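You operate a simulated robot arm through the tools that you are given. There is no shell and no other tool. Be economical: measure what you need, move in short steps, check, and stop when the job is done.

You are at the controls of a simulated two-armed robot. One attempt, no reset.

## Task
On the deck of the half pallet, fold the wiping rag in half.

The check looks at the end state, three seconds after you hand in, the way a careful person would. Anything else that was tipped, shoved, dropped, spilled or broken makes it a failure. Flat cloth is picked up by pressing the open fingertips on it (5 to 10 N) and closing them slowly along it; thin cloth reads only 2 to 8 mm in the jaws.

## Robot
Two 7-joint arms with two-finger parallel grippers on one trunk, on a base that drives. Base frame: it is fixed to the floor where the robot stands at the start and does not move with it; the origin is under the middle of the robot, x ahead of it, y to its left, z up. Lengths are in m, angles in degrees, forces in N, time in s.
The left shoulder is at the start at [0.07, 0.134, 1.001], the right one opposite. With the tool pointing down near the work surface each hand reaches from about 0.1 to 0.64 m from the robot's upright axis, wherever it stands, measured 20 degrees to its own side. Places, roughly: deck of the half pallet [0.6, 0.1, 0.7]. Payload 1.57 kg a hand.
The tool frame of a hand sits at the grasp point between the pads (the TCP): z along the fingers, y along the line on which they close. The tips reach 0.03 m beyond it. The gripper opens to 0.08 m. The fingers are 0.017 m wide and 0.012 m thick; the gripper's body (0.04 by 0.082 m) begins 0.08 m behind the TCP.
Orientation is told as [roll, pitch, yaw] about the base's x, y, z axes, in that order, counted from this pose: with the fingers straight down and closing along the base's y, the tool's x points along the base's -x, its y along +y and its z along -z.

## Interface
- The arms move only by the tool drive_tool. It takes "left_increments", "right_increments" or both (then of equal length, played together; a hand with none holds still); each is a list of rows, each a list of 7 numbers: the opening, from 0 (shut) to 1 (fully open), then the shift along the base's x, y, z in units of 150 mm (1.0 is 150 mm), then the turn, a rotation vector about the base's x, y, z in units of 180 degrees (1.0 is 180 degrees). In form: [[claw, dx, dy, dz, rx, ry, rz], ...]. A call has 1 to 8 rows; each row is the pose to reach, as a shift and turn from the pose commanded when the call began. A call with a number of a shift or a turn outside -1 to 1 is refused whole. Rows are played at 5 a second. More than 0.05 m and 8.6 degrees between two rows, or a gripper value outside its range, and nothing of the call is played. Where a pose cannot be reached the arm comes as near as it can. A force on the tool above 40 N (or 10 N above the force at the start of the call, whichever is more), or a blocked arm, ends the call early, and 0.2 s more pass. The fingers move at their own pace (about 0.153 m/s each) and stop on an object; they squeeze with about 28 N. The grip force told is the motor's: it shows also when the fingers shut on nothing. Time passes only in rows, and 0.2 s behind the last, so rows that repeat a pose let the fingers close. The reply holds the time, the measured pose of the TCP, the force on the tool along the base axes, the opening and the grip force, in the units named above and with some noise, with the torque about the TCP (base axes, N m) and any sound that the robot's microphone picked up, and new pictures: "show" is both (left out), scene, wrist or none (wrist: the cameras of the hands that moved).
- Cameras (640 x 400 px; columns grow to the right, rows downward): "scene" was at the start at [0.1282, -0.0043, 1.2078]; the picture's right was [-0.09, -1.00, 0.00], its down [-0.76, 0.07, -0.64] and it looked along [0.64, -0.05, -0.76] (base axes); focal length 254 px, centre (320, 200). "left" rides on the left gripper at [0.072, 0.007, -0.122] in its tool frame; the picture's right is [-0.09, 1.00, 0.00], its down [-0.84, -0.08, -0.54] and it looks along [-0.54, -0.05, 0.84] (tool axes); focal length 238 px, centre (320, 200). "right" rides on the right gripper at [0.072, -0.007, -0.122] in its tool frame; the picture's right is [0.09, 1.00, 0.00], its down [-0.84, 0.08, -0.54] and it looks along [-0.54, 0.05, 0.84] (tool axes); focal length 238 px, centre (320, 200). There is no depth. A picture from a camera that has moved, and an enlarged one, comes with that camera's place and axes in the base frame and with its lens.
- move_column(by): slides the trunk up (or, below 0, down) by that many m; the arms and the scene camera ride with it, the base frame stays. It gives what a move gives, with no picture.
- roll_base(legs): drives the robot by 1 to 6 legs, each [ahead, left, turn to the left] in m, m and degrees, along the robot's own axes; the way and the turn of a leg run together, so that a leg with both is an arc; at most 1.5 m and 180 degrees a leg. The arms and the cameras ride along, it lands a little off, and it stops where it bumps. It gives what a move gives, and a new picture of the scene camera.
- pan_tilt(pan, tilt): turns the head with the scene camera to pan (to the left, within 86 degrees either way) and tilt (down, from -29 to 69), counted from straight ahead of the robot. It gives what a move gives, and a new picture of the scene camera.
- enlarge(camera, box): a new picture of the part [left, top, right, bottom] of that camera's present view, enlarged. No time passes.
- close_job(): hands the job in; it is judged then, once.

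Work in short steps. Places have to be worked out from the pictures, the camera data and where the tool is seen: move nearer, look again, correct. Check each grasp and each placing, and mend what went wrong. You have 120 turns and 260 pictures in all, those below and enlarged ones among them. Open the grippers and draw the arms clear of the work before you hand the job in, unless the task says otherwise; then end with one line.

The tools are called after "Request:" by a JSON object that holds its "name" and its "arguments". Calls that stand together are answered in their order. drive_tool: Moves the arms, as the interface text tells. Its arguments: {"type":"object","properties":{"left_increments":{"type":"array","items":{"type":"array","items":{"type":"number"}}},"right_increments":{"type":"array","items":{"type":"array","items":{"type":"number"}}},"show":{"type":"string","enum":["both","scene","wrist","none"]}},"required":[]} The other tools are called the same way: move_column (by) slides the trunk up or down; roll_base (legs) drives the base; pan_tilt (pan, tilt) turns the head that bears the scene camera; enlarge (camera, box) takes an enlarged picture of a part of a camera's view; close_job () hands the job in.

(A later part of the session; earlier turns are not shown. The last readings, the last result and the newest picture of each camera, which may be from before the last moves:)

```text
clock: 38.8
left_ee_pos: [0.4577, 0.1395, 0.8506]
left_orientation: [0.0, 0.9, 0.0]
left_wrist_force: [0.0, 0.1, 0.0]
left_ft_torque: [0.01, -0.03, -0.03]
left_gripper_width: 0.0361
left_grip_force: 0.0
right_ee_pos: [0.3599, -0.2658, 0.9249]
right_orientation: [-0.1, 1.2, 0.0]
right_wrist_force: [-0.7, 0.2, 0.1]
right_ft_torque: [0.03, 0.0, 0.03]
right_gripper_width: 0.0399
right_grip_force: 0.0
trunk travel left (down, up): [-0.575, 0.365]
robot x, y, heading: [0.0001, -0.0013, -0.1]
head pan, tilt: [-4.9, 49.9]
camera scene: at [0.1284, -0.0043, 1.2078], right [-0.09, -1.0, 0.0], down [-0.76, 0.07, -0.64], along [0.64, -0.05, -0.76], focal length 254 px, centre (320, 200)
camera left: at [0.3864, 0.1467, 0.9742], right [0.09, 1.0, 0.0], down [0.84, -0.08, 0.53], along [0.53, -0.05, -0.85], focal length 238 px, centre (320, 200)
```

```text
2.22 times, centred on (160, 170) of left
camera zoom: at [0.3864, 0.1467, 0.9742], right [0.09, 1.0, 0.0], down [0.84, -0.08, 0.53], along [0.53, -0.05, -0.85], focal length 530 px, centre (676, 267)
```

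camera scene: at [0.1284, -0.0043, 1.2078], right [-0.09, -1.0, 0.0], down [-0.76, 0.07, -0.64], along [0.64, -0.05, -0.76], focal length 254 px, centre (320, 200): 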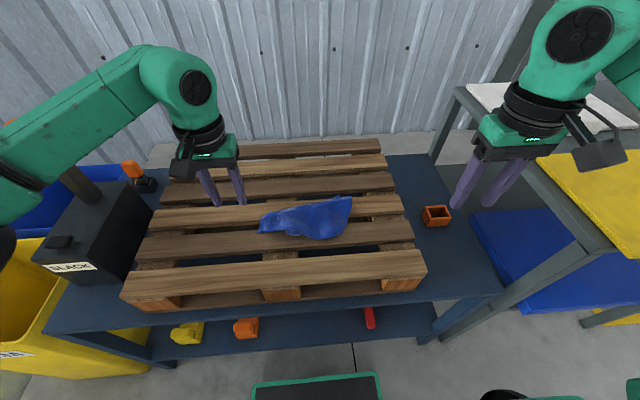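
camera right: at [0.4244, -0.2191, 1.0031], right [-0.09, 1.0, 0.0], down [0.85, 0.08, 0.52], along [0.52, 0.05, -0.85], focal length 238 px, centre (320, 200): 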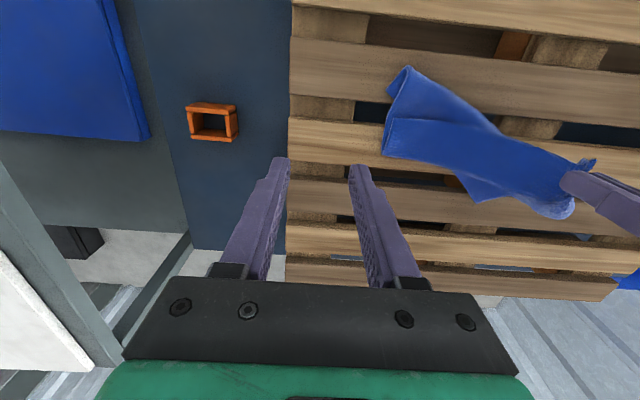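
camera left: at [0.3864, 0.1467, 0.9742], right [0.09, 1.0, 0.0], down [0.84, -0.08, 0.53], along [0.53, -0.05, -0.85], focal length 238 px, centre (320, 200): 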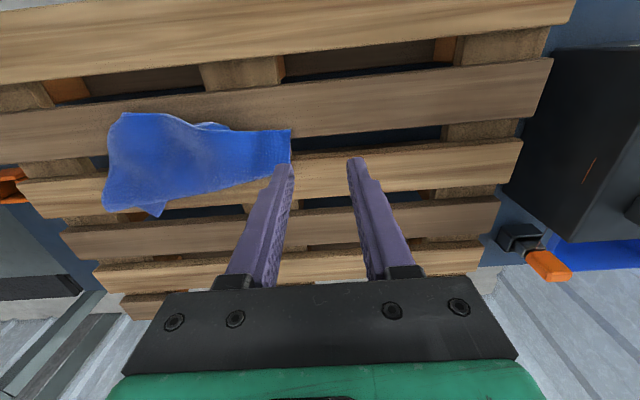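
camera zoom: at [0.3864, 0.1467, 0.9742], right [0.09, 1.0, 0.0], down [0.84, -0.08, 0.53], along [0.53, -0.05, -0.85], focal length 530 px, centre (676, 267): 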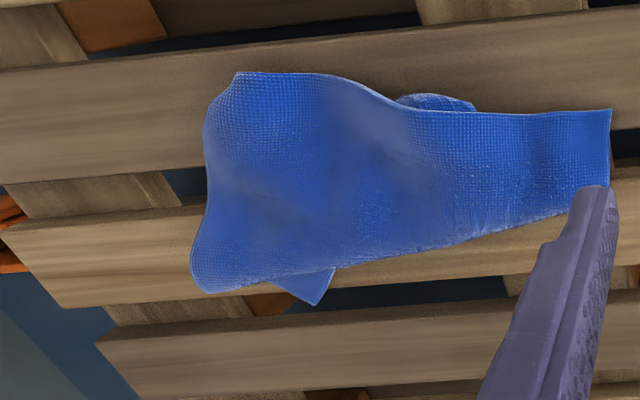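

The top layer's free edge (the original near edge) now lies on the near side; its right corner is about (0.425, −0.065) on slat 2. I'll bring the right hand above it to look, to then grip it and pull it toward me to unfold.

Request:
{"name": "drive_tool", "arguments": {"right_increments": [[0.3, 0.1, 0.2, 0, 0, 0, 0], [0.3, 0.2, 0.45, -0.1, 0, 0, 0], [0.3, 0.3, 0.7, -0.2, 0, 0, 0], [0.3, 0.4, 0.95, -0.3, 0, 0, 0], [0.3, 0.5, 1.0, -0.5, 0, 0, 0], [0.3, 0.5, 1.0, -0.75, 0, 0, 0], [0.3, 0.5, 1.0, -0.9, 0, 0, 0], [0.3, 0.5, 1.0, -0.9, 0, 0, 0]]}}

Request:
{"name": "enlarge", "arguments": {"camera": "right", "box": [180, 50, 560, 290]}}

```text
clock: 40.6
left_ee_pos: [0.4573, 0.1398, 0.8495]
left_orientation: [0.0, 0.8, 0.0]
left_wrist_force: [-0.3, 0.2, -0.1]
left_ft_torque: [0.02, 0.01, 0.04]
left_gripper_width: 0.0359
left_grip_force: 0.0
right_ee_pos: [0.4338, -0.1126, 0.7891]
right_orientation: [0.0, 1.3, 0.0]
right_wrist_force: [-1.0, -0.1, 0.3]
right_ft_torque: [-0.01, 0.01, -0.03]
right_gripper_width: 0.0242
right_grip_force: 0.1
trunk travel left (down, up): [-0.575, 0.365]
robot x, y, heading: [-0.0023, 0.0045, 0.0]
head pan, tilt: [-4.9, 49.9]
camera scene: at [0.1281, -0.0042, 1.2078], right [-0.09, -1.0, 0.0], down [-0.76, 0.07, -0.64], along [0.64, -0.05, -0.76], focal length 254 px, centre (320, 200)
camera right: at [0.3638, -0.1189, 0.9124], right [-0.09, 1.0, 0.0], down [0.85, 0.08, 0.52], along [0.52, 0.05, -0.85], focal length 238 px, centre (320, 200)
```

scene: 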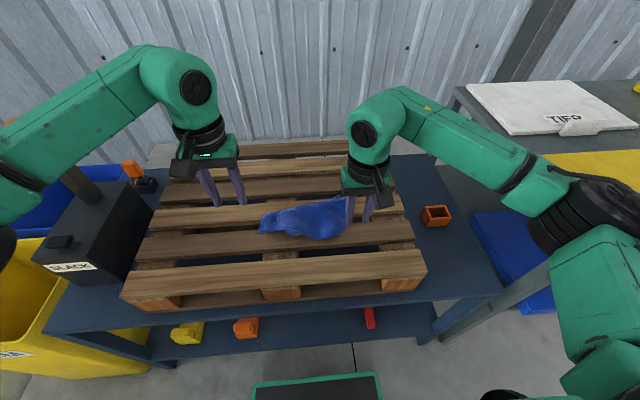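
right: 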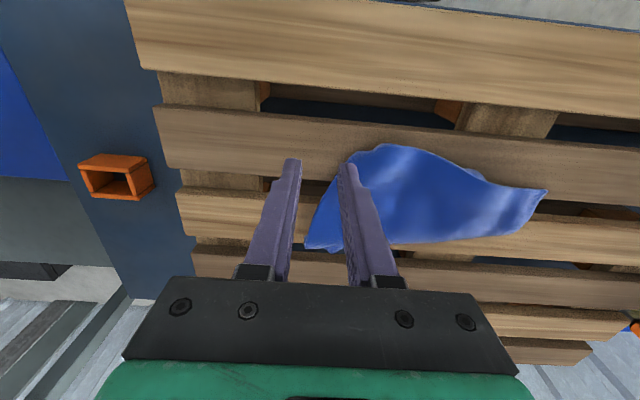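

```text
1.67 times, centred on (370, 170) of right
camera zoom: at [0.3638, -0.1189, 0.9124], right [-0.09, 1.0, 0.0], down [0.85, 0.08, 0.52], along [0.52, 0.05, -0.85], focal length 397 px, centre (237, 250)
```

zoom: 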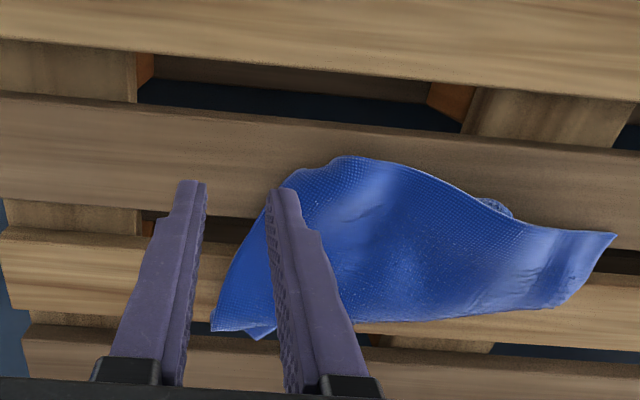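

The right part of the free edge rounds at (0.426, −0.057). I'll set the open fingers there and press.

Request:
{"name": "drive_tool", "arguments": {"right_increments": [[0.3, 0.02, 0.2, 0, 0, 0, 0], [0.3, 0.02, 0.4, 0, 0, 0, 0], [0.3, 0.02, 0.4, -0.15, 0, 0, 0], [0.3, 0.02, 0.4, -0.26, 0, 0, 0], [0.3, 0.02, 0.4, -0.3, 0, 0, 0]], "show": "wrist"}}

```text
clock: 41.8
left_ee_pos: [0.4562, 0.1403, 0.8502]
left_orientation: [0.0, 0.7, 0.0]
left_wrist_force: [0.1, -0.1, -0.4]
left_ft_torque: [-0.01, 0.0, -0.03]
left_gripper_width: 0.0359
left_grip_force: 0.1
right_ee_pos: [0.4356, -0.0517, 0.7445]
right_orientation: [0.1, 1.1, 0.0]
right_wrist_force: [0.7, 0.8, 3.4]
right_ft_torque: [-0.04, -0.03, 0.0]
right_gripper_width: 0.0241
right_grip_force: 0.1
trunk travel left (down, up): [-0.575, 0.365]
robot x, y, heading: [0.0028, -0.0007, 0.0]
head pan, tilt: [-4.9, 49.9]
camera right: at [0.3655, -0.0583, 0.8688], right [-0.09, 1.0, 0.0], down [0.85, 0.08, 0.53], along [0.52, 0.05, -0.85], focal length 238 px, centre (320, 200)
```

right: 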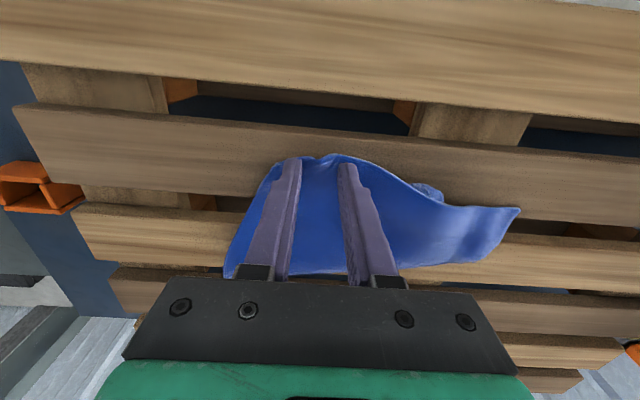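

Contact at z 0.7445 suggests a single layer here. Press a little more and close slowly.

Request:
{"name": "drive_tool", "arguments": {"right_increments": [[0.3, 0, 0, -0.013, 0, 0, 0], [0.25, 0, 0, -0.013, 0, 0, 0], [0.2, 0, 0, -0.013, 0, 0, 0], [0.15, 0, 0, -0.013, 0, 0, 0], [0.1, 0, 0, -0.013, 0, 0, 0], [0.05, 0, 0, -0.013, 0, 0, 0], [0, 0, 0, -0.013, 0, 0, 0], [0, 0, 0, -0.013, 0, 0, 0]], "show": "wrist"}}

```text
clock: 43.6
left_ee_pos: [0.4555, 0.1392, 0.851]
left_orientation: [0.0, 0.7, 0.0]
left_wrist_force: [0.9, 0.0, 0.4]
left_ft_torque: [0.03, -0.01, 0.0]
left_gripper_width: 0.0362
left_grip_force: 0.0
right_ee_pos: [0.435, -0.0519, 0.7445]
right_orientation: [0.0, 1.0, -0.1]
right_wrist_force: [2.0, -2.5, 17.3]
right_ft_torque: [-0.17, -0.09, -0.01]
right_gripper_width: 0.004
right_grip_force: 24.3
trunk travel left (down, up): [-0.575, 0.365]
robot x, y, heading: [0.0055, 0.0019, 0.2]
head pan, tilt: [-4.9, 49.9]
camera right: at [0.3644, -0.0591, 0.8675], right [-0.09, 1.0, 0.0], down [0.85, 0.08, 0.53], along [0.52, 0.05, -0.85], focal length 238 px, centre (320, 200)
```

right: 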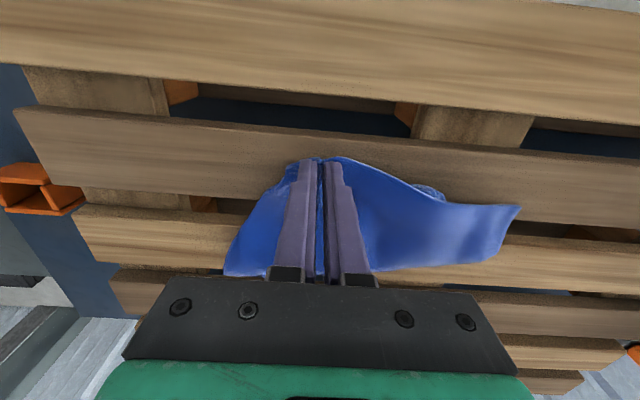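

Held (4 mm). Lift ~14 cm to see the hanging shape.

Request:
{"name": "drive_tool", "arguments": {"right_increments": [[0, 0, 0, 0.15, 0, 0, 0], [0, 0, -0.05, 0.35, 0, 0, 0], [0, 0, -0.1, 0.55, 0, 0, 0], [0, 0, -0.15, 0.75, 0, 0, 0], [0, 0, -0.2, 0.97, 0, 0, 0], [0, 0, -0.2, 0.97, 0, 0, 0], [0, 0, -0.2, 0.97, 0, 0, 0]]}}

Request:
{"name": "enlarge", "arguments": {"camera": "scene", "box": [240, 120, 420, 280]}}

Request:
{"name": "enlarge", "arguments": {"camera": "left", "box": [0, 50, 300, 260]}}

```text
clock: 45.2
left_ee_pos: [0.457, 0.14, 0.8501]
left_orientation: [0.0, 0.8, 0.0]
left_wrist_force: [-0.4, 1.1, -1.1]
left_ft_torque: [0.01, 0.0, 0.0]
left_gripper_width: 0.0361
left_grip_force: 0.2
right_ee_pos: [0.4369, -0.0824, 0.8887]
right_orientation: [0.0, 1.1, 0.0]
right_wrist_force: [0.5, -0.2, 0.4]
right_ft_torque: [0.01, 0.0, 0.02]
right_gripper_width: 0.0037
right_grip_force: 24.7
trunk travel left (down, up): [-0.575, 0.365]
robot x, y, heading: [-0.0015, -0.0024, -0.2]
head pan, tilt: [-4.9, 49.9]
camera scene: at [0.1281, -0.0043, 1.2078], right [-0.09, -1.0, 0.0], down [-0.76, 0.07, -0.64], along [0.64, -0.05, -0.76], focal length 254 px, centre (320, 200)
camera right: at [0.3667, -0.0885, 1.0128], right [-0.09, 1.0, 0.0], down [0.85, 0.08, 0.52], along [0.52, 0.05, -0.85], focal length 238 px, centre (320, 200)
```

scene: 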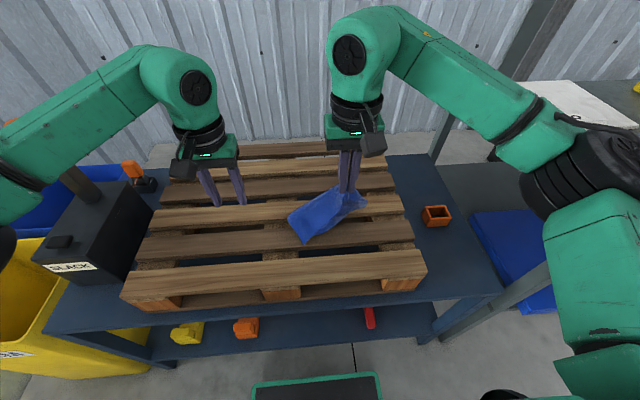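
right: 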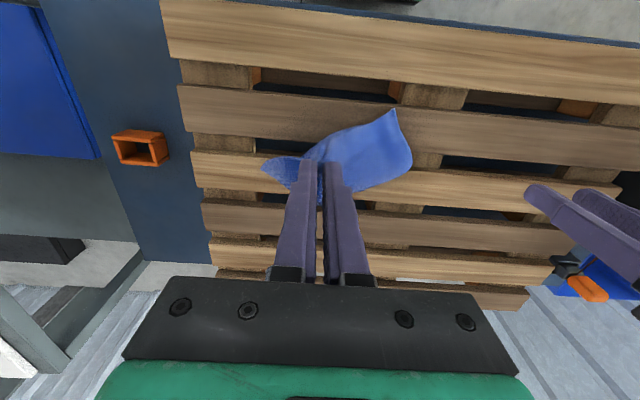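

```text
2.50 times, centred on (330, 200) of scene
camera zoom: at [0.1281, -0.0043, 1.2078], right [-0.09, -1.0, 0.0], down [-0.76, 0.07, -0.64], along [0.64, -0.05, -0.76], focal length 635 px, centre (295, 200)
```

zoom: 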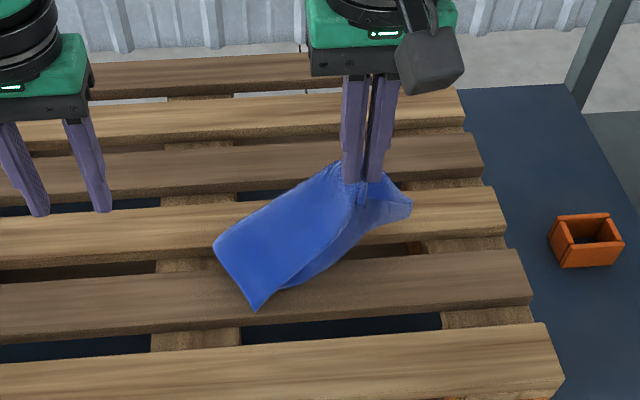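

```text
1.90 times, centred on (150, 155) of left
camera zoom: at [0.3863, 0.1466, 0.974], right [0.09, 1.0, 0.0], down [0.84, -0.08, 0.53], along [0.53, -0.05, -0.85], focal length 454 px, centre (644, 286)
```

zoom: 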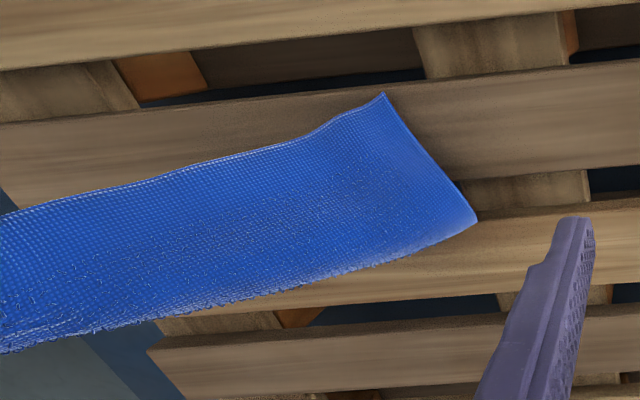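

Right holds the near-edge's right part, and the near-left corner lies at about (0.417, 0.002) on slat 2. I'll swing the right hand down to the right so the near edge lies straight, then grip the left corner with the left hand.

Request:
{"name": "drive_tool", "arguments": {"right_increments": [[0, 0, -0.12, -0.15, 0, 0, 0], [0, 0, -0.24, -0.3, 0, 0, 0], [0, 0, -0.34, -0.45, 0, 0, 0], [0, 0, -0.43, -0.6, 0, 0, 0], [0, 0, -0.487, -0.75, 0, 0, 0], [0, 0, -0.5, -0.83, 0, 0, 0]]}}

Request:
{"name": "enlarge", "arguments": {"camera": "left", "box": [0, 50, 300, 260]}}

Request:
{"name": "enlarge", "arguments": {"camera": "scene", "box": [260, 170, 420, 270]}}

```text
clock: 46.6
left_ee_pos: [0.4578, 0.14, 0.8516]
left_orientation: [0.0, 0.9, 0.0]
left_wrist_force: [0.4, 0.6, -0.1]
left_ft_torque: [0.03, -0.01, 0.02]
left_gripper_width: 0.0358
left_grip_force: 0.0
right_ee_pos: [0.4365, -0.1589, 0.7632]
right_orientation: [0.0, 1.3, 0.0]
right_wrist_force: [0.1, 0.6, 0.6]
right_ft_torque: [-0.04, -0.01, -0.01]
right_gripper_width: 0.0039
right_grip_force: 24.5
trunk travel left (down, up): [-0.575, 0.365]
robot x, y, heading: [-0.0023, 0.0007, 0.1]
head pan, tilt: [-4.9, 49.9]
camera scene: at [0.1283, -0.0043, 1.2078], right [-0.09, -1.0, 0.0], down [-0.76, 0.07, -0.64], along [0.64, -0.05, -0.76], focal length 254 px, centre (320, 200)
camera right: at [0.3658, -0.1649, 0.8875], right [-0.09, 1.0, 0.0], down [0.85, 0.08, 0.52], along [0.52, 0.05, -0.85], focal length 238 px, centre (320, 200)
```

scene: 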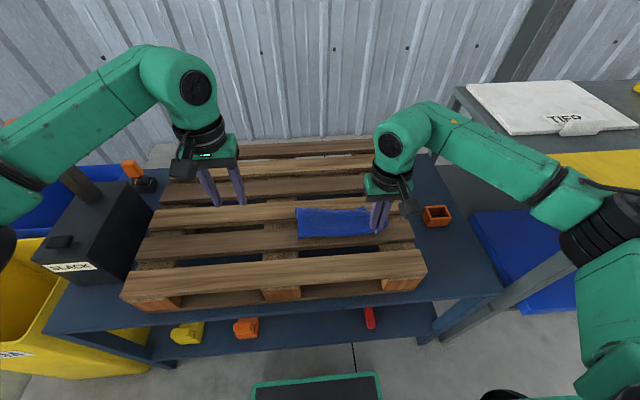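
right: 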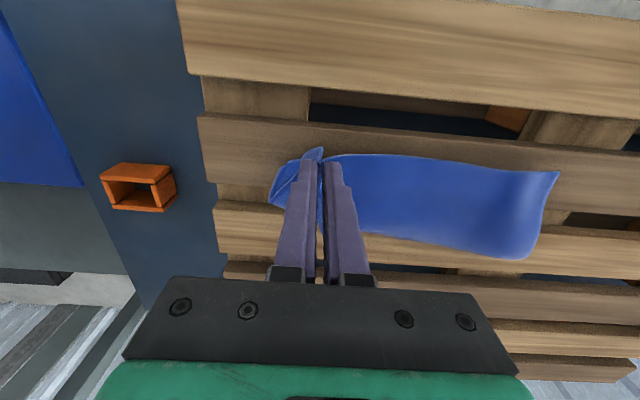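

```text
1.90 times, centred on (150, 155) of left
camera zoom: at [0.3864, 0.1466, 0.974], right [0.09, 1.0, 0.0], down [0.84, -0.08, 0.53], along [0.53, -0.05, -0.85], focal length 454 px, centre (644, 286)
```

zoom: 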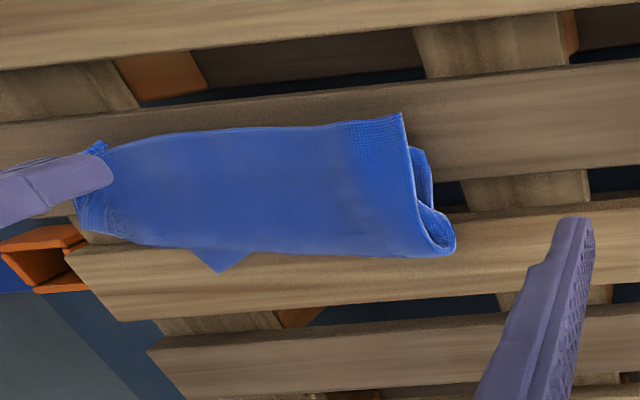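

```text
4.00 times, centred on (340, 220) of scene
camera zoom: at [0.1283, -0.0043, 1.2078], right [-0.09, -1.0, 0.0], down [-0.76, 0.07, -0.64], along [0.64, -0.05, -0.76], focal length 1016 px, centre (240, 120)
```

zoom: 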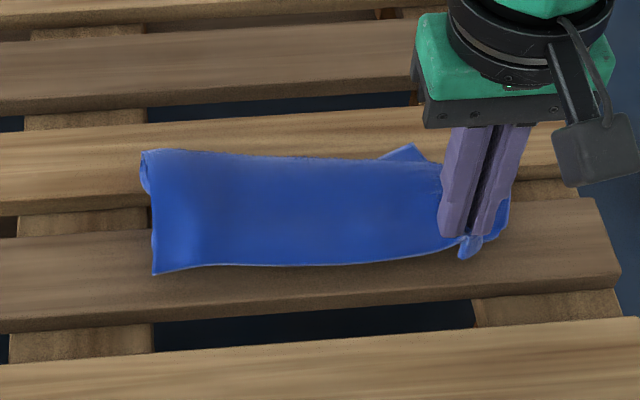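

Clear now: the top layer's near-left corner is at (0.4275, 0.009), single layer for the first ~17 mm. Bring the left hand above it.

Request:
{"name": "drive_tool", "arguments": {"left_increments": [[0.3, 0, -0.2, 0, 0, 0, 0], [0.3, -0.05, -0.45, 0, 0, 0, 0], [0.3, -0.1, -0.7, 0, 0, 0, 0], [0.3, -0.145, -0.95, -0.1, 0, 0, 0], [0.3, -0.145, -1.0, -0.3, 0, 0, 0], [0.3, -0.145, -1.0, -0.52, 0, 0, 0], [0.3, -0.145, -1.0, -0.6, 0, 0, 0], [0.3, -0.145, -1.0, -0.6, 0, 0, 0]], "show": "wrist"}}

```text
clock: 48.4
left_ee_pos: [0.4358, -0.0079, 0.7577]
left_orientation: [-0.1, 0.8, 0.0]
left_wrist_force: [-0.1, -0.4, 0.2]
left_ft_torque: [-0.02, -0.01, -0.01]
left_gripper_width: 0.024
left_grip_force: 0.0
right_ee_pos: [0.4362, -0.1592, 0.7627]
right_orientation: [-0.1, 1.1, 0.1]
right_wrist_force: [0.2, 0.1, 0.5]
right_ft_torque: [-0.05, -0.02, 0.0]
right_gripper_width: 0.0037
right_grip_force: 24.8
trunk travel left (down, up): [-0.575, 0.365]
robot x, y, heading: [-0.0009, -0.0003, -0.2]
head pan, tilt: [-4.9, 49.9]
camera left: at [0.3639, -0.0013, 0.8813], right [0.09, 1.0, 0.0], down [0.84, -0.08, 0.53], along [0.53, -0.05, -0.85], focal length 238 px, centre (320, 200)
```

left: 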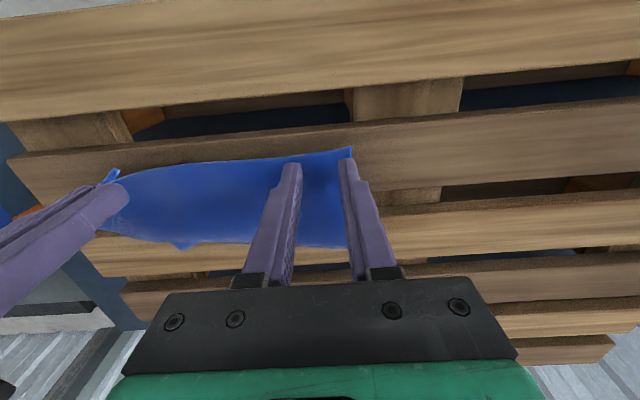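

Shift 8 mm inward and 3 mm forward, and press.

Request:
{"name": "drive_tool", "arguments": {"left_increments": [[0.3, 0.02, -0.053, 0, 0, 0, 0], [0.3, 0.02, -0.053, -0.06, 0, 0, 0], [0.3, 0.02, -0.053, -0.09, 0, 0, 0], [0.3, 0.02, -0.053, -0.105, 0, 0, 0]], "show": "none"}}

```text
clock: 49.4
left_ee_pos: [0.4385, -0.017, 0.7461]
left_orientation: [-0.3, 0.3, 0.1]
left_wrist_force: [6.0, 4.2, 33.0]
left_ft_torque: [-0.1, -0.45, 0.09]
left_gripper_width: 0.024
left_grip_force: 0.0
right_ee_pos: [0.4347, -0.1577, 0.7652]
right_orientation: [-0.1, 0.9, 0.1]
right_wrist_force: [0.9, -0.3, -0.1]
right_ft_torque: [-0.03, 0.04, 0.03]
right_gripper_width: 0.0038
right_grip_force: 24.9
trunk travel left (down, up): [-0.575, 0.365]
robot x, y, heading: [0.001, 0.003, 0.1]
head pan, tilt: [-4.9, 49.9]
```

Too hard, and the torque says contact is on the far side of the tip (an under-layer there). Lift, shift 6 mm toward me, press lighter.

Request:
{"name": "drive_tool", "arguments": {"left_increments": [[0.3, 0, 0, 0.06, 0, 0, 0], [0.3, -0.045, 0, 0.06, 0, 0, 0], [0.3, -0.045, 0, 0.03, 0, 0, 0], [0.3, -0.045, 0, 0.018, 0, 0, 0], [0.3, -0.045, 0, 0.01, 0, 0, 0]], "show": "none"}}

```text
clock: 50.6
left_ee_pos: [0.4318, -0.0172, 0.7468]
left_orientation: [-0.1, 0.5, 0.0]
left_wrist_force: [2.8, 0.3, 20.5]
left_ft_torque: [-0.11, -0.23, 0.02]
left_gripper_width: 0.0237
left_grip_force: 0.1
right_ee_pos: [0.4344, -0.1572, 0.7662]
right_orientation: [0.0, 1.1, -0.1]
right_wrist_force: [-0.3, -0.3, -0.1]
right_ft_torque: [-0.04, 0.01, 0.0]
right_gripper_width: 0.0037
right_grip_force: 24.3
trunk travel left (down, up): [-0.575, 0.365]
robot x, y, heading: [-0.0001, -0.0026, -0.0]
head pan, tilt: [-4.9, 49.9]
```

Still touching mostly on the far side of the tip. I'll ease slightly and close, then check what I've caught.

Request:
{"name": "drive_tool", "arguments": {"left_increments": [[0.3, 0, 0, 0.006, 0, 0, 0], [0.25, 0, 0, 0.006, 0, 0, 0], [0.2, 0, 0, 0.006, 0, 0, 0], [0.15, 0, 0, 0.006, 0, 0, 0], [0.1, 0, 0, 0.006, 0, 0, 0], [0.05, 0, 0, 0.006, 0, 0, 0], [0, 0, 0, 0.006, 0, 0, 0], [0, 0, 0, 0.006, 0, 0, 0]], "show": "wrist"}}

```text
clock: 52.4
left_ee_pos: [0.4293, -0.0177, 0.7474]
left_orientation: [-0.1, 0.6, 0.0]
left_wrist_force: [-2.8, -7.0, 24.9]
left_ft_torque: [-0.3, -0.05, -0.03]
left_gripper_width: 0.007
left_grip_force: 26.7
right_ee_pos: [0.4339, -0.1587, 0.7655]
right_orientation: [0.2, 1.0, 0.0]
right_wrist_force: [-0.3, 1.1, 0.1]
right_ft_torque: [0.02, 0.01, 0.02]
right_gripper_width: 0.0037
right_grip_force: 24.5
trunk travel left (down, up): [-0.575, 0.365]
robot x, y, heading: [0.0004, -0.0026, -0.2]
head pan, tilt: [-4.9, 49.9]
camera left: at [0.3577, -0.0119, 0.8709], right [0.09, 1.0, 0.0], down [0.84, -0.08, 0.53], along [0.53, -0.05, -0.85], focal length 238 px, centre (320, 200)
```

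left: 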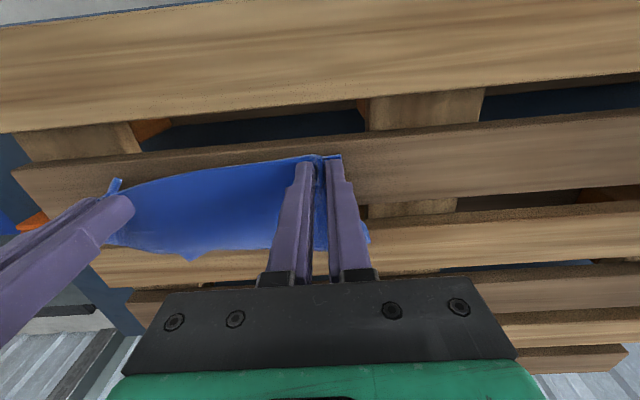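

7 mm in the left jaws. Lift both hands together ~14 cm and look at how it hangs.

Request:
{"name": "drive_tool", "arguments": {"left_increments": [[0, 0, 0, 0.15, 0, 0, 0], [0, 0, 0, 0.35, 0, 0, 0], [0, 0, 0, 0.55, 0, 0, 0], [0, 0, 0, 0.78, 0, 0, 0], [0, 0, 0, 1.0, 0, 0, 0], [0, 0, 0, 1.0, 0, 0, 0], [0, 0, 0, 1.0, 0, 0, 0]], "right_increments": [[0, 0, 0, 0.03, 0, 0, 0], [0, 0, 0, 0.23, 0, 0, 0], [0, 0, 0, 0.43, 0, 0, 0], [0, 0, 0, 0.66, 0, 0, 0], [0, 0, 0, 0.88, 0, 0, 0], [0, 0, 0, 0.88, 0, 0, 0], [0, 0, 0, 0.88, 0, 0, 0]]}}

Request:
{"name": "enlarge", "arguments": {"camera": "scene", "box": [240, 120, 440, 280]}}

```text
clock: 54.0
left_ee_pos: [0.4318, -0.0174, 0.896]
left_orientation: [0.0, 0.8, 0.0]
left_wrist_force: [0.0, -0.5, 0.1]
left_ft_torque: [0.02, -0.01, -0.03]
left_gripper_width: 0.0061
left_grip_force: 26.4
right_ee_pos: [0.4358, -0.1553, 0.8952]
right_orientation: [0.0, 1.2, 0.0]
right_wrist_force: [-0.8, 1.3, 0.8]
right_ft_torque: [-0.03, 0.03, 0.01]
right_gripper_width: 0.0039
right_grip_force: 24.7
trunk travel left (down, up): [-0.575, 0.365]
robot x, y, heading: [-0.0002, 0.0027, 0.3]
head pan, tilt: [-4.9, 49.9]
camera scene: at [0.128, -0.0043, 1.2078], right [-0.09, -1.0, 0.0], down [-0.76, 0.07, -0.64], along [0.64, -0.05, -0.76], focal length 254 px, centre (320, 200)
camera right: at [0.3656, -0.1623, 1.0188], right [-0.09, 1.0, 0.0], down [0.85, 0.08, 0.52], along [0.52, 0.05, -0.85], focal length 238 px, centre (320, 200)
camera left: at [0.3609, -0.0104, 1.0194], right [0.09, 1.0, 0.0], down [0.84, -0.08, 0.53], along [0.53, -0.05, -0.85], focal length 238 px, centre (320, 200)
```

scene: 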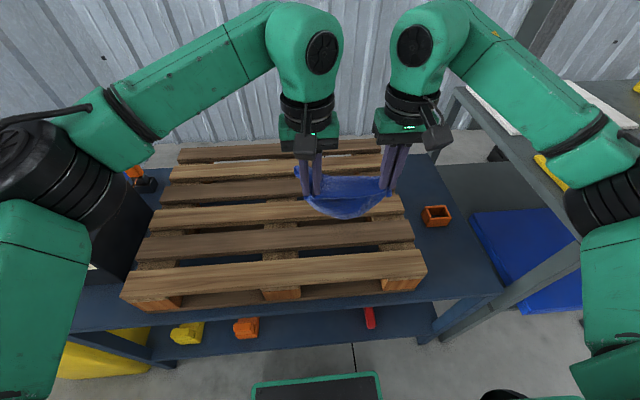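
right: 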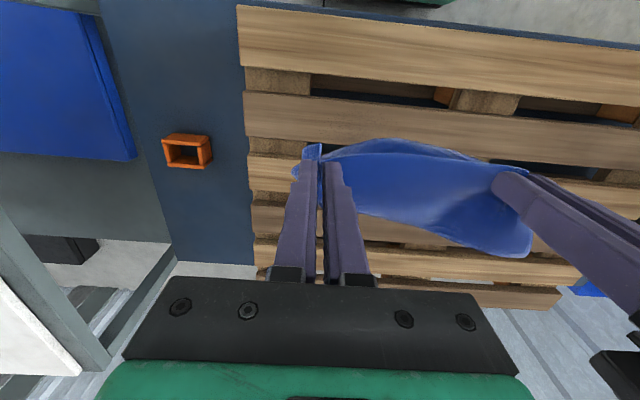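
left: 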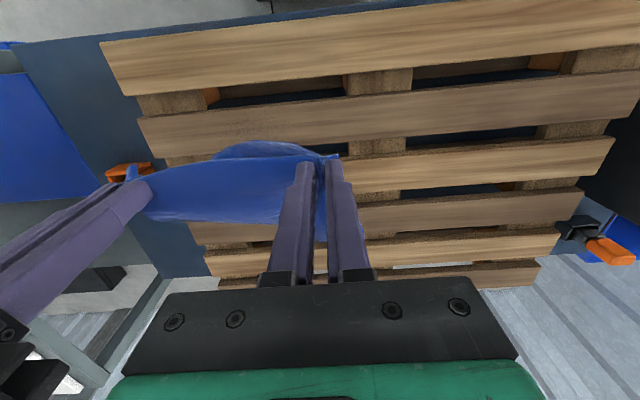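

```text
2.50 times, centred on (340, 200) of scene
camera zoom: at [0.128, -0.0043, 1.2078], right [-0.09, -1.0, 0.0], down [-0.76, 0.07, -0.64], along [0.64, -0.05, -0.76], focal length 635 px, centre (270, 200)
```

zoom: 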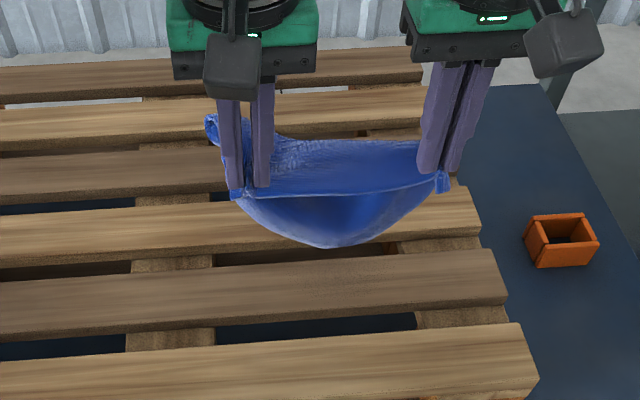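

Right holds a single layer, left caught two. I'll let the left go in the air and raise the right so the rag unfolds fully, hanging from that corner.

Request:
{"name": "drive_tool", "arguments": {"left_increments": [[0.3, 0, 0, 0, 0, 0, 0], [0.5, 0, 0, 0, 0, 0, 0], [0.5, 0, 0.1, 0.15, 0, 0, 0], [0.5, 0, 0.3, 0.3, 0, 0, 0], [0.5, 0, 0.55, 0.3, 0, 0, 0], [0.5, 0, 0.8, 0.3, 0, 0, 0], [0.5, 0, 1.0, 0.3, 0, 0, 0], [0.5, 0, 1.0, 0.3, 0, 0, 0]], "right_increments": [[0, 0, 0, 0, 0, 0, 0], [0, 0, 0, 0, 0, 0, 0], [0, 0, 0, 0.15, 0, 0, 0], [0, 0, 0, 0.35, 0, 0, 0], [0, 0, 0.1, 0.55, 0, 0, 0], [0, 0, 0.2, 0.75, 0, 0, 0], [0, 0, 0.3, 0.85, 0, 0, 0], [0, 0, 0.3, 0.85, 0, 0, 0]], "show": "both"}}

Request:
{"name": "enlarge", "arguments": {"camera": "scene", "box": [240, 90, 440, 270]}}

```text
clock: 55.8
left_ee_pos: [0.4308, 0.1338, 0.9399]
left_orientation: [0.0, 0.8, 0.0]
left_wrist_force: [0.4, -0.1, -0.3]
left_ft_torque: [0.04, -0.01, 0.0]
left_gripper_width: 0.0399
left_grip_force: 0.1
right_ee_pos: [0.4347, -0.1134, 1.0242]
right_orientation: [0.1, 1.2, 0.0]
right_wrist_force: [-0.2, -0.8, 0.2]
right_ft_torque: [0.0, 0.03, -0.02]
right_gripper_width: 0.0036
right_grip_force: 25.0
trunk travel left (down, up): [-0.575, 0.365]
robot x, y, heading: [0.003, 0.0035, -0.1]
head pan, tilt: [-4.9, 49.9]
camera scene: at [0.1286, -0.0054, 1.2077], right [-0.09, -1.0, 0.0], down [-0.76, 0.07, -0.64], along [0.64, -0.05, -0.77], focal length 254 px, centre (320, 200)
camera right: at [0.3653, -0.1199, 1.1478], right [-0.09, 1.0, 0.0], down [0.85, 0.08, 0.52], along [0.52, 0.05, -0.85], focal length 238 px, centre (320, 200)
camera left: at [0.3602, 0.1393, 1.0646], right [0.09, 1.0, 0.0], down [0.84, -0.08, 0.53], along [0.53, -0.05, -0.85], focal length 238 px, centre (320, 200)
```

scene: 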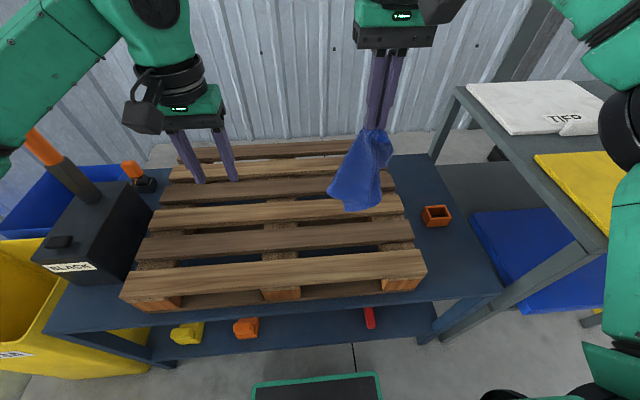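
right: 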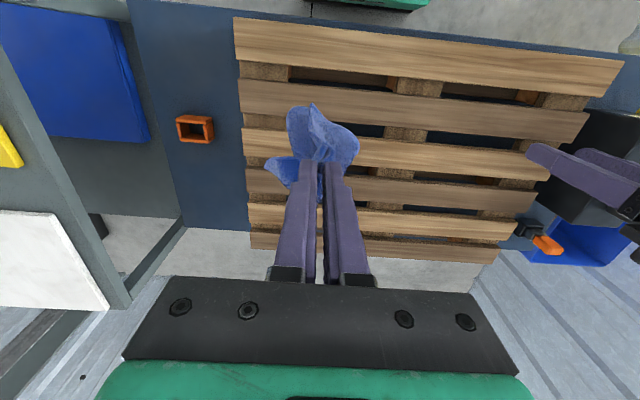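
left: 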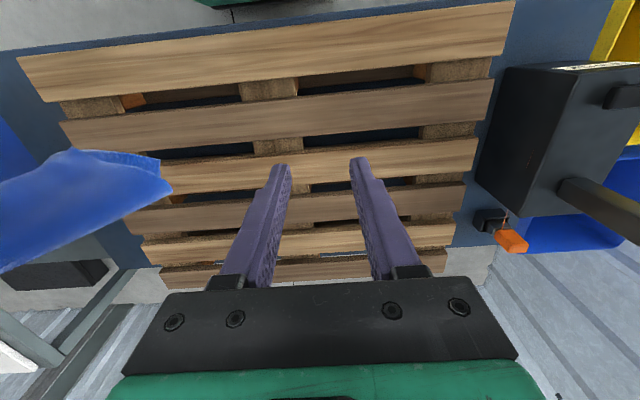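

```text
2.22 times, centred on (340, 180) of scene
camera zoom: at [0.1286, -0.0054, 1.2077], right [-0.09, -1.0, 0.0], down [-0.76, 0.07, -0.64], along [0.64, -0.05, -0.77], focal length 564 px, centre (276, 244)
```

zoom: 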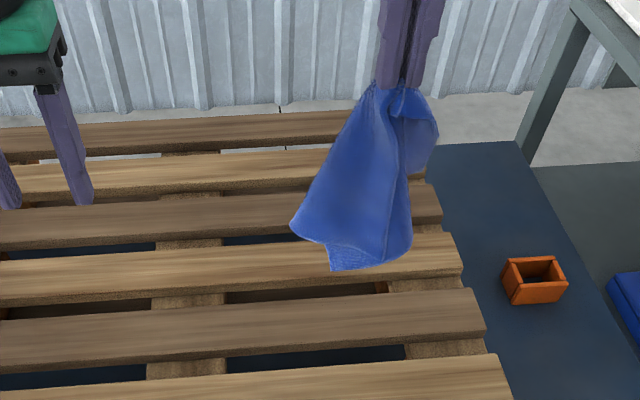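

It hangs as a single-point drape now. I'll move it forward-left and lower it while dragging diagonally toward the near-right, to spread it out. First the shift, with the left hand moved out of the way.

Request:
{"name": "drive_tool", "arguments": {"left_increments": [[0.5, -0.2, 0.2, 0, 0, 0, 0], [0.5, -0.4, 0.4, 0, 0, 0, 0], [0.5, -0.5, 0.6, 0, 0, 0, 0], [0.5, -0.5, 0.6, 0, 0, 0, 0], [0.5, -0.5, 0.6, 0, 0, 0, 0], [0.5, -0.5, 0.6, 0, 0, 0, 0], [0.5, -0.5, 0.6, 0, 0, 0, 0]], "right_increments": [[0, 0.0, 0.0, 0, 0, 0, 0], [0, 0.15, 0.2, 0, 0, 0, 0], [0, 0.35, 0.4, -0.05, 0, 0, 0], [0, 0.55, 0.6, -0.1, 0, 0, 0], [0, 0.75, 0.8, -0.15, 0, 0, 0], [0, 0.75, 0.8, -0.3, 0, 0, 0], [0, 0.75, 0.8, -0.4, 0, 0, 0]]}}

Request:
{"name": "enlarge", "arguments": {"camera": "scene", "box": [240, 90, 440, 270]}}

```text
clock: 57.4
left_ee_pos: [0.3573, 0.2216, 0.9393]
left_orientation: [-0.1, 0.8, 0.1]
left_wrist_force: [-1.0, 0.3, 0.8]
left_ft_torque: [0.02, -0.04, 0.0]
left_gripper_width: 0.0401
left_grip_force: 0.1
right_ee_pos: [0.5329, 0.0104, 0.962]
right_orientation: [-0.1, 1.1, 0.0]
right_wrist_force: [0.0, 1.0, 0.1]
right_ft_torque: [-0.06, 0.02, -0.03]
right_gripper_width: 0.0038
right_grip_force: 24.8
right hand out of reach, approached as far as the arm can: row 5, 6, 7
trunk travel left (down, up): [-0.575, 0.365]
robot x, y, heading: [0.0008, -0.0014, 0.3]
head pan, tilt: [-4.9, 49.9]
camera scene: at [0.1289, -0.0027, 1.2077], right [-0.08, -1.0, 0.0], down [-0.76, 0.06, -0.64], along [0.64, -0.06, -0.77], focal length 254 px, centre (320, 200)
camera right: at [0.4626, 0.0033, 1.0854], right [-0.09, 1.0, 0.0], down [0.85, 0.08, 0.52], along [0.52, 0.05, -0.85], focal length 238 px, centre (320, 200)
camera left: at [0.2859, 0.2291, 1.0643], right [0.09, 1.0, 0.0], down [0.84, -0.08, 0.53], along [0.53, -0.05, -0.85], focal length 238 px, centre (320, 200)
```

scene: 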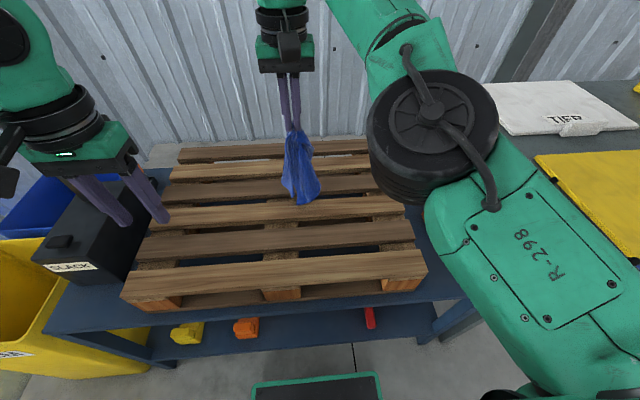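
right: 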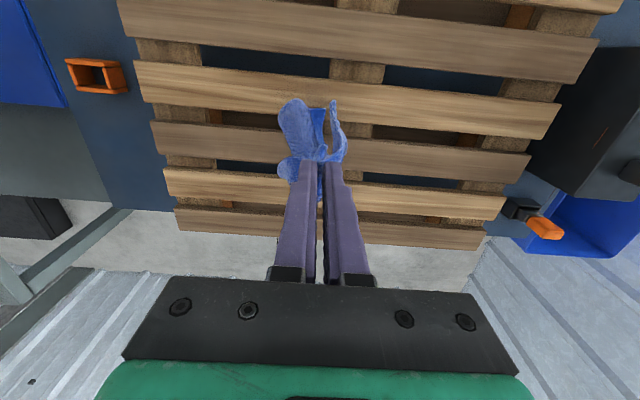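
left: 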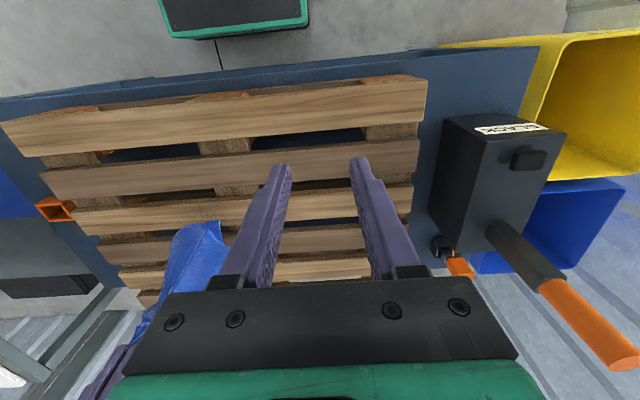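

```text
2.22 times, centred on (340, 180) of scene
camera zoom: at [0.1289, -0.0027, 1.2077], right [-0.08, -1.0, 0.0], down [-0.76, 0.06, -0.64], along [0.64, -0.06, -0.77], focal length 564 px, centre (276, 244)
```

zoom: 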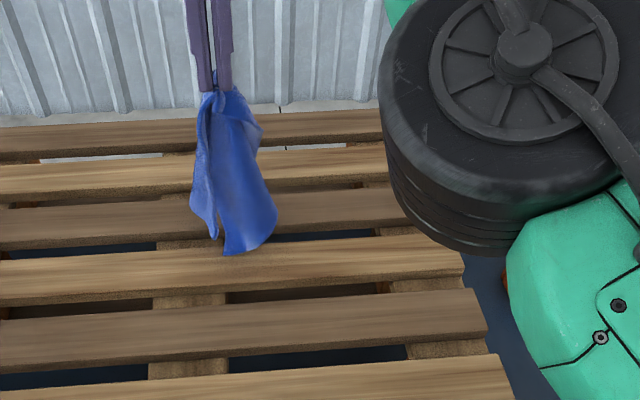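

Now lower while dragging diagonally toward the near-right (first half).

Request:
{"name": "drive_tool", "arguments": {"right_increments": [[0, 0, 0, -0.12, 0, 0, 0], [0, -0.06, -0.08, -0.22, 0, 0, 0], [0, -0.14, -0.17, -0.34, 0, 0, 0], [0, -0.22, -0.26, -0.46, 0, 0, 0], [0, -0.31, -0.36, -0.58, 0, 0, 0], [0, -0.4, -0.47, -0.72, 0, 0, 0], [0, -0.5, -0.6, -0.86, 0, 0, 0], [0, -0.6, -0.73, -0.98, 0, 0, 0]]}}

Request:
{"name": "enlarge", "arguments": {"camera": "scene", "box": [240, 110, 440, 270]}}

```text
clock: 59.2
left_ee_pos: [0.355, 0.2209, 0.9417]
left_orientation: [-0.1, 0.7, 0.0]
left_wrist_force: [-0.1, 0.1, 0.0]
left_ft_torque: [0.03, 0.01, 0.0]
left_gripper_width: 0.0398
left_grip_force: 0.0
right_ee_pos: [0.4402, -0.1025, 0.8158]
right_orientation: [0.0, 1.1, -0.1]
right_wrist_force: [0.1, 0.7, -0.3]
right_ft_torque: [-0.03, 0.01, 0.0]
right_gripper_width: 0.0036
right_grip_force: 25.0
trunk travel left (down, up): [-0.575, 0.365]
robot x, y, heading: [0.0021, -0.003, 0.0]
head pan, tilt: [-4.9, 49.9]
camera scene: at [0.1279, -0.0052, 1.2079], right [-0.09, -1.0, 0.0], down [-0.76, 0.07, -0.64], along [0.64, -0.05, -0.76], focal length 254 px, centre (320, 200)
camera right: at [0.3701, -0.1088, 0.9384], right [-0.09, 1.0, 0.0], down [0.85, 0.08, 0.53], along [0.52, 0.05, -0.85], focal length 238 px, centre (320, 200)
```

scene: 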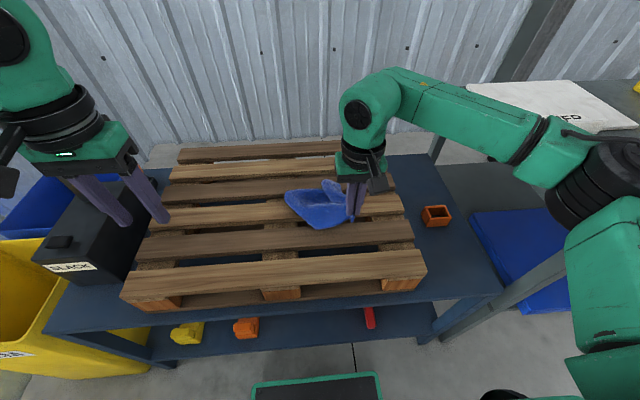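
right: 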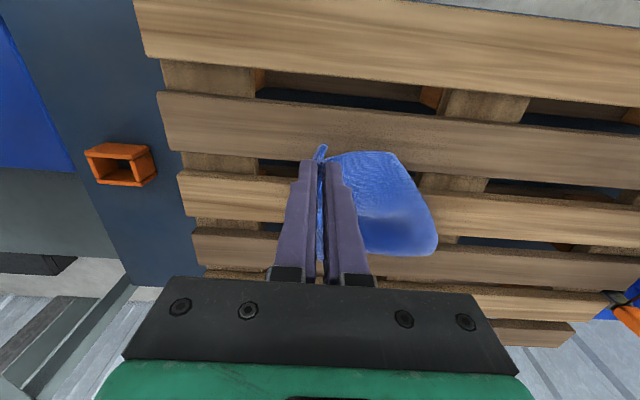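

```text
2.50 times, centred on (340, 190) of scene
camera zoom: at [0.1279, -0.0052, 1.2079], right [-0.09, -1.0, 0.0], down [-0.76, 0.07, -0.64], along [0.64, -0.05, -0.76], focal length 635 px, centre (270, 225)
```

zoom: 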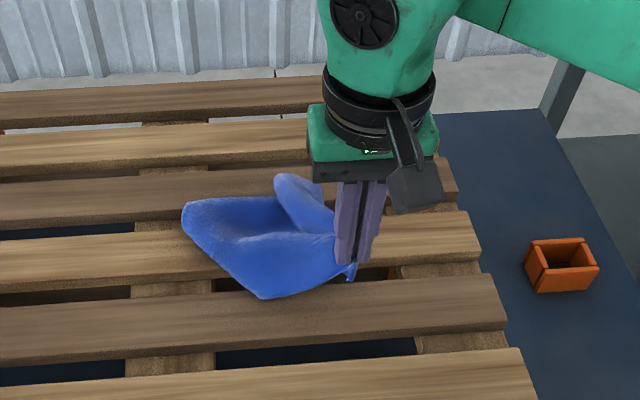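

Opening nicely. Continue down-right onto slat 1.

Request:
{"name": "drive_tool", "arguments": {"right_increments": [[0, -0.1, -0.08, -0.1, 0, 0, 0], [0, -0.2, -0.16, -0.2, 0, 0, 0], [0, -0.3, -0.24, -0.3, 0, 0, 0], [0, -0.4, -0.32, -0.38, 0, 0, 0], [0, -0.47, -0.38, -0.43, 0, 0, 0], [0, -0.47, -0.38, -0.43, 0, 0, 0]]}}

Request:
{"name": "enlarge", "arguments": {"camera": "scene", "box": [260, 160, 420, 280]}}

Request:
{"name": "enlarge", "arguments": {"camera": "right", "box": [240, 100, 560, 300]}}

```text
clock: 60.6
left_ee_pos: [0.3567, 0.2214, 0.941]
left_orientation: [0.0, 0.8, 0.0]
left_wrist_force: [-0.5, -0.2, 0.5]
left_ft_torque: [-0.01, 0.03, -0.01]
left_gripper_width: 0.04
left_grip_force: 0.1
right_ee_pos: [0.3703, -0.1575, 0.7516]
right_orientation: [-0.1, 1.2, 0.0]
right_wrist_force: [0.4, -1.1, 0.6]
right_ft_torque: [-0.01, 0.01, 0.03]
right_gripper_width: 0.0036
right_grip_force: 24.9
trunk travel left (down, up): [-0.575, 0.365]
robot x, y, heading: [0.0021, 0.0034, 0.0]
head pan, tilt: [-4.9, 49.9]
camera scene: at [0.1283, -0.004, 1.2078], right [-0.09, -1.0, 0.0], down [-0.76, 0.06, -0.64], along [0.64, -0.06, -0.76], focal length 254 px, centre (320, 200)
camera right: at [0.2999, -0.1643, 0.8754], right [-0.09, 1.0, 0.0], down [0.85, 0.08, 0.53], along [0.52, 0.05, -0.85], focal length 238 px, centre (320, 200)
```

scene: 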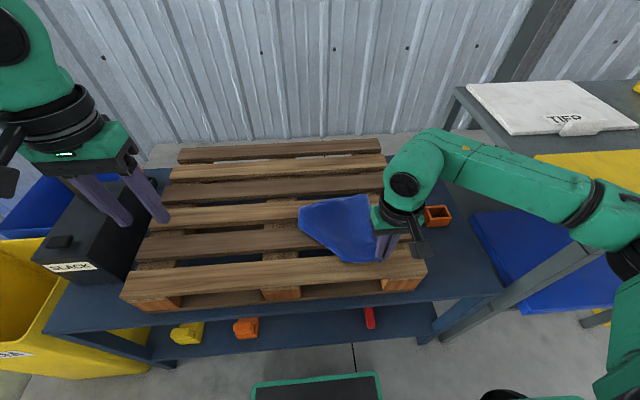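
right: 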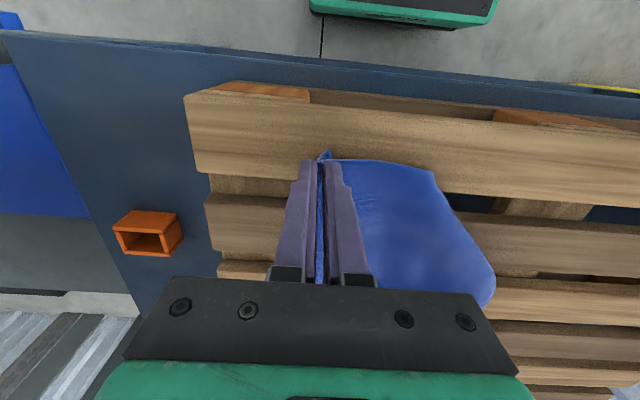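

```text
3.33 times, centred on (340, 220) of scene
camera zoom: at [0.1283, -0.004, 1.2078], right [-0.09, -1.0, 0.0], down [-0.76, 0.06, -0.64], along [0.64, -0.06, -0.76], focal length 846 px, centre (253, 133)
```

zoom: 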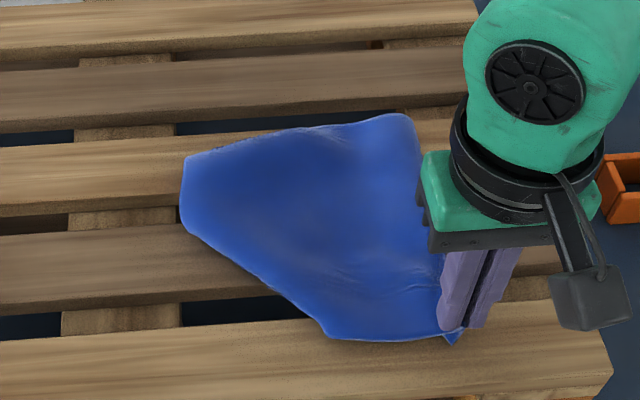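

```text
2.00 times, centred on (400, 200) of right
camera zoom: at [0.2999, -0.1643, 0.8754], right [-0.09, 1.0, 0.0], down [0.85, 0.08, 0.53], along [0.52, 0.05, -0.85], focal length 477 px, centre (160, 200)
```

zoom: 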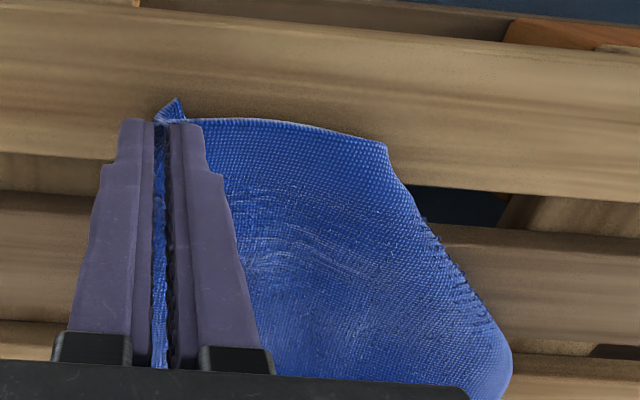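

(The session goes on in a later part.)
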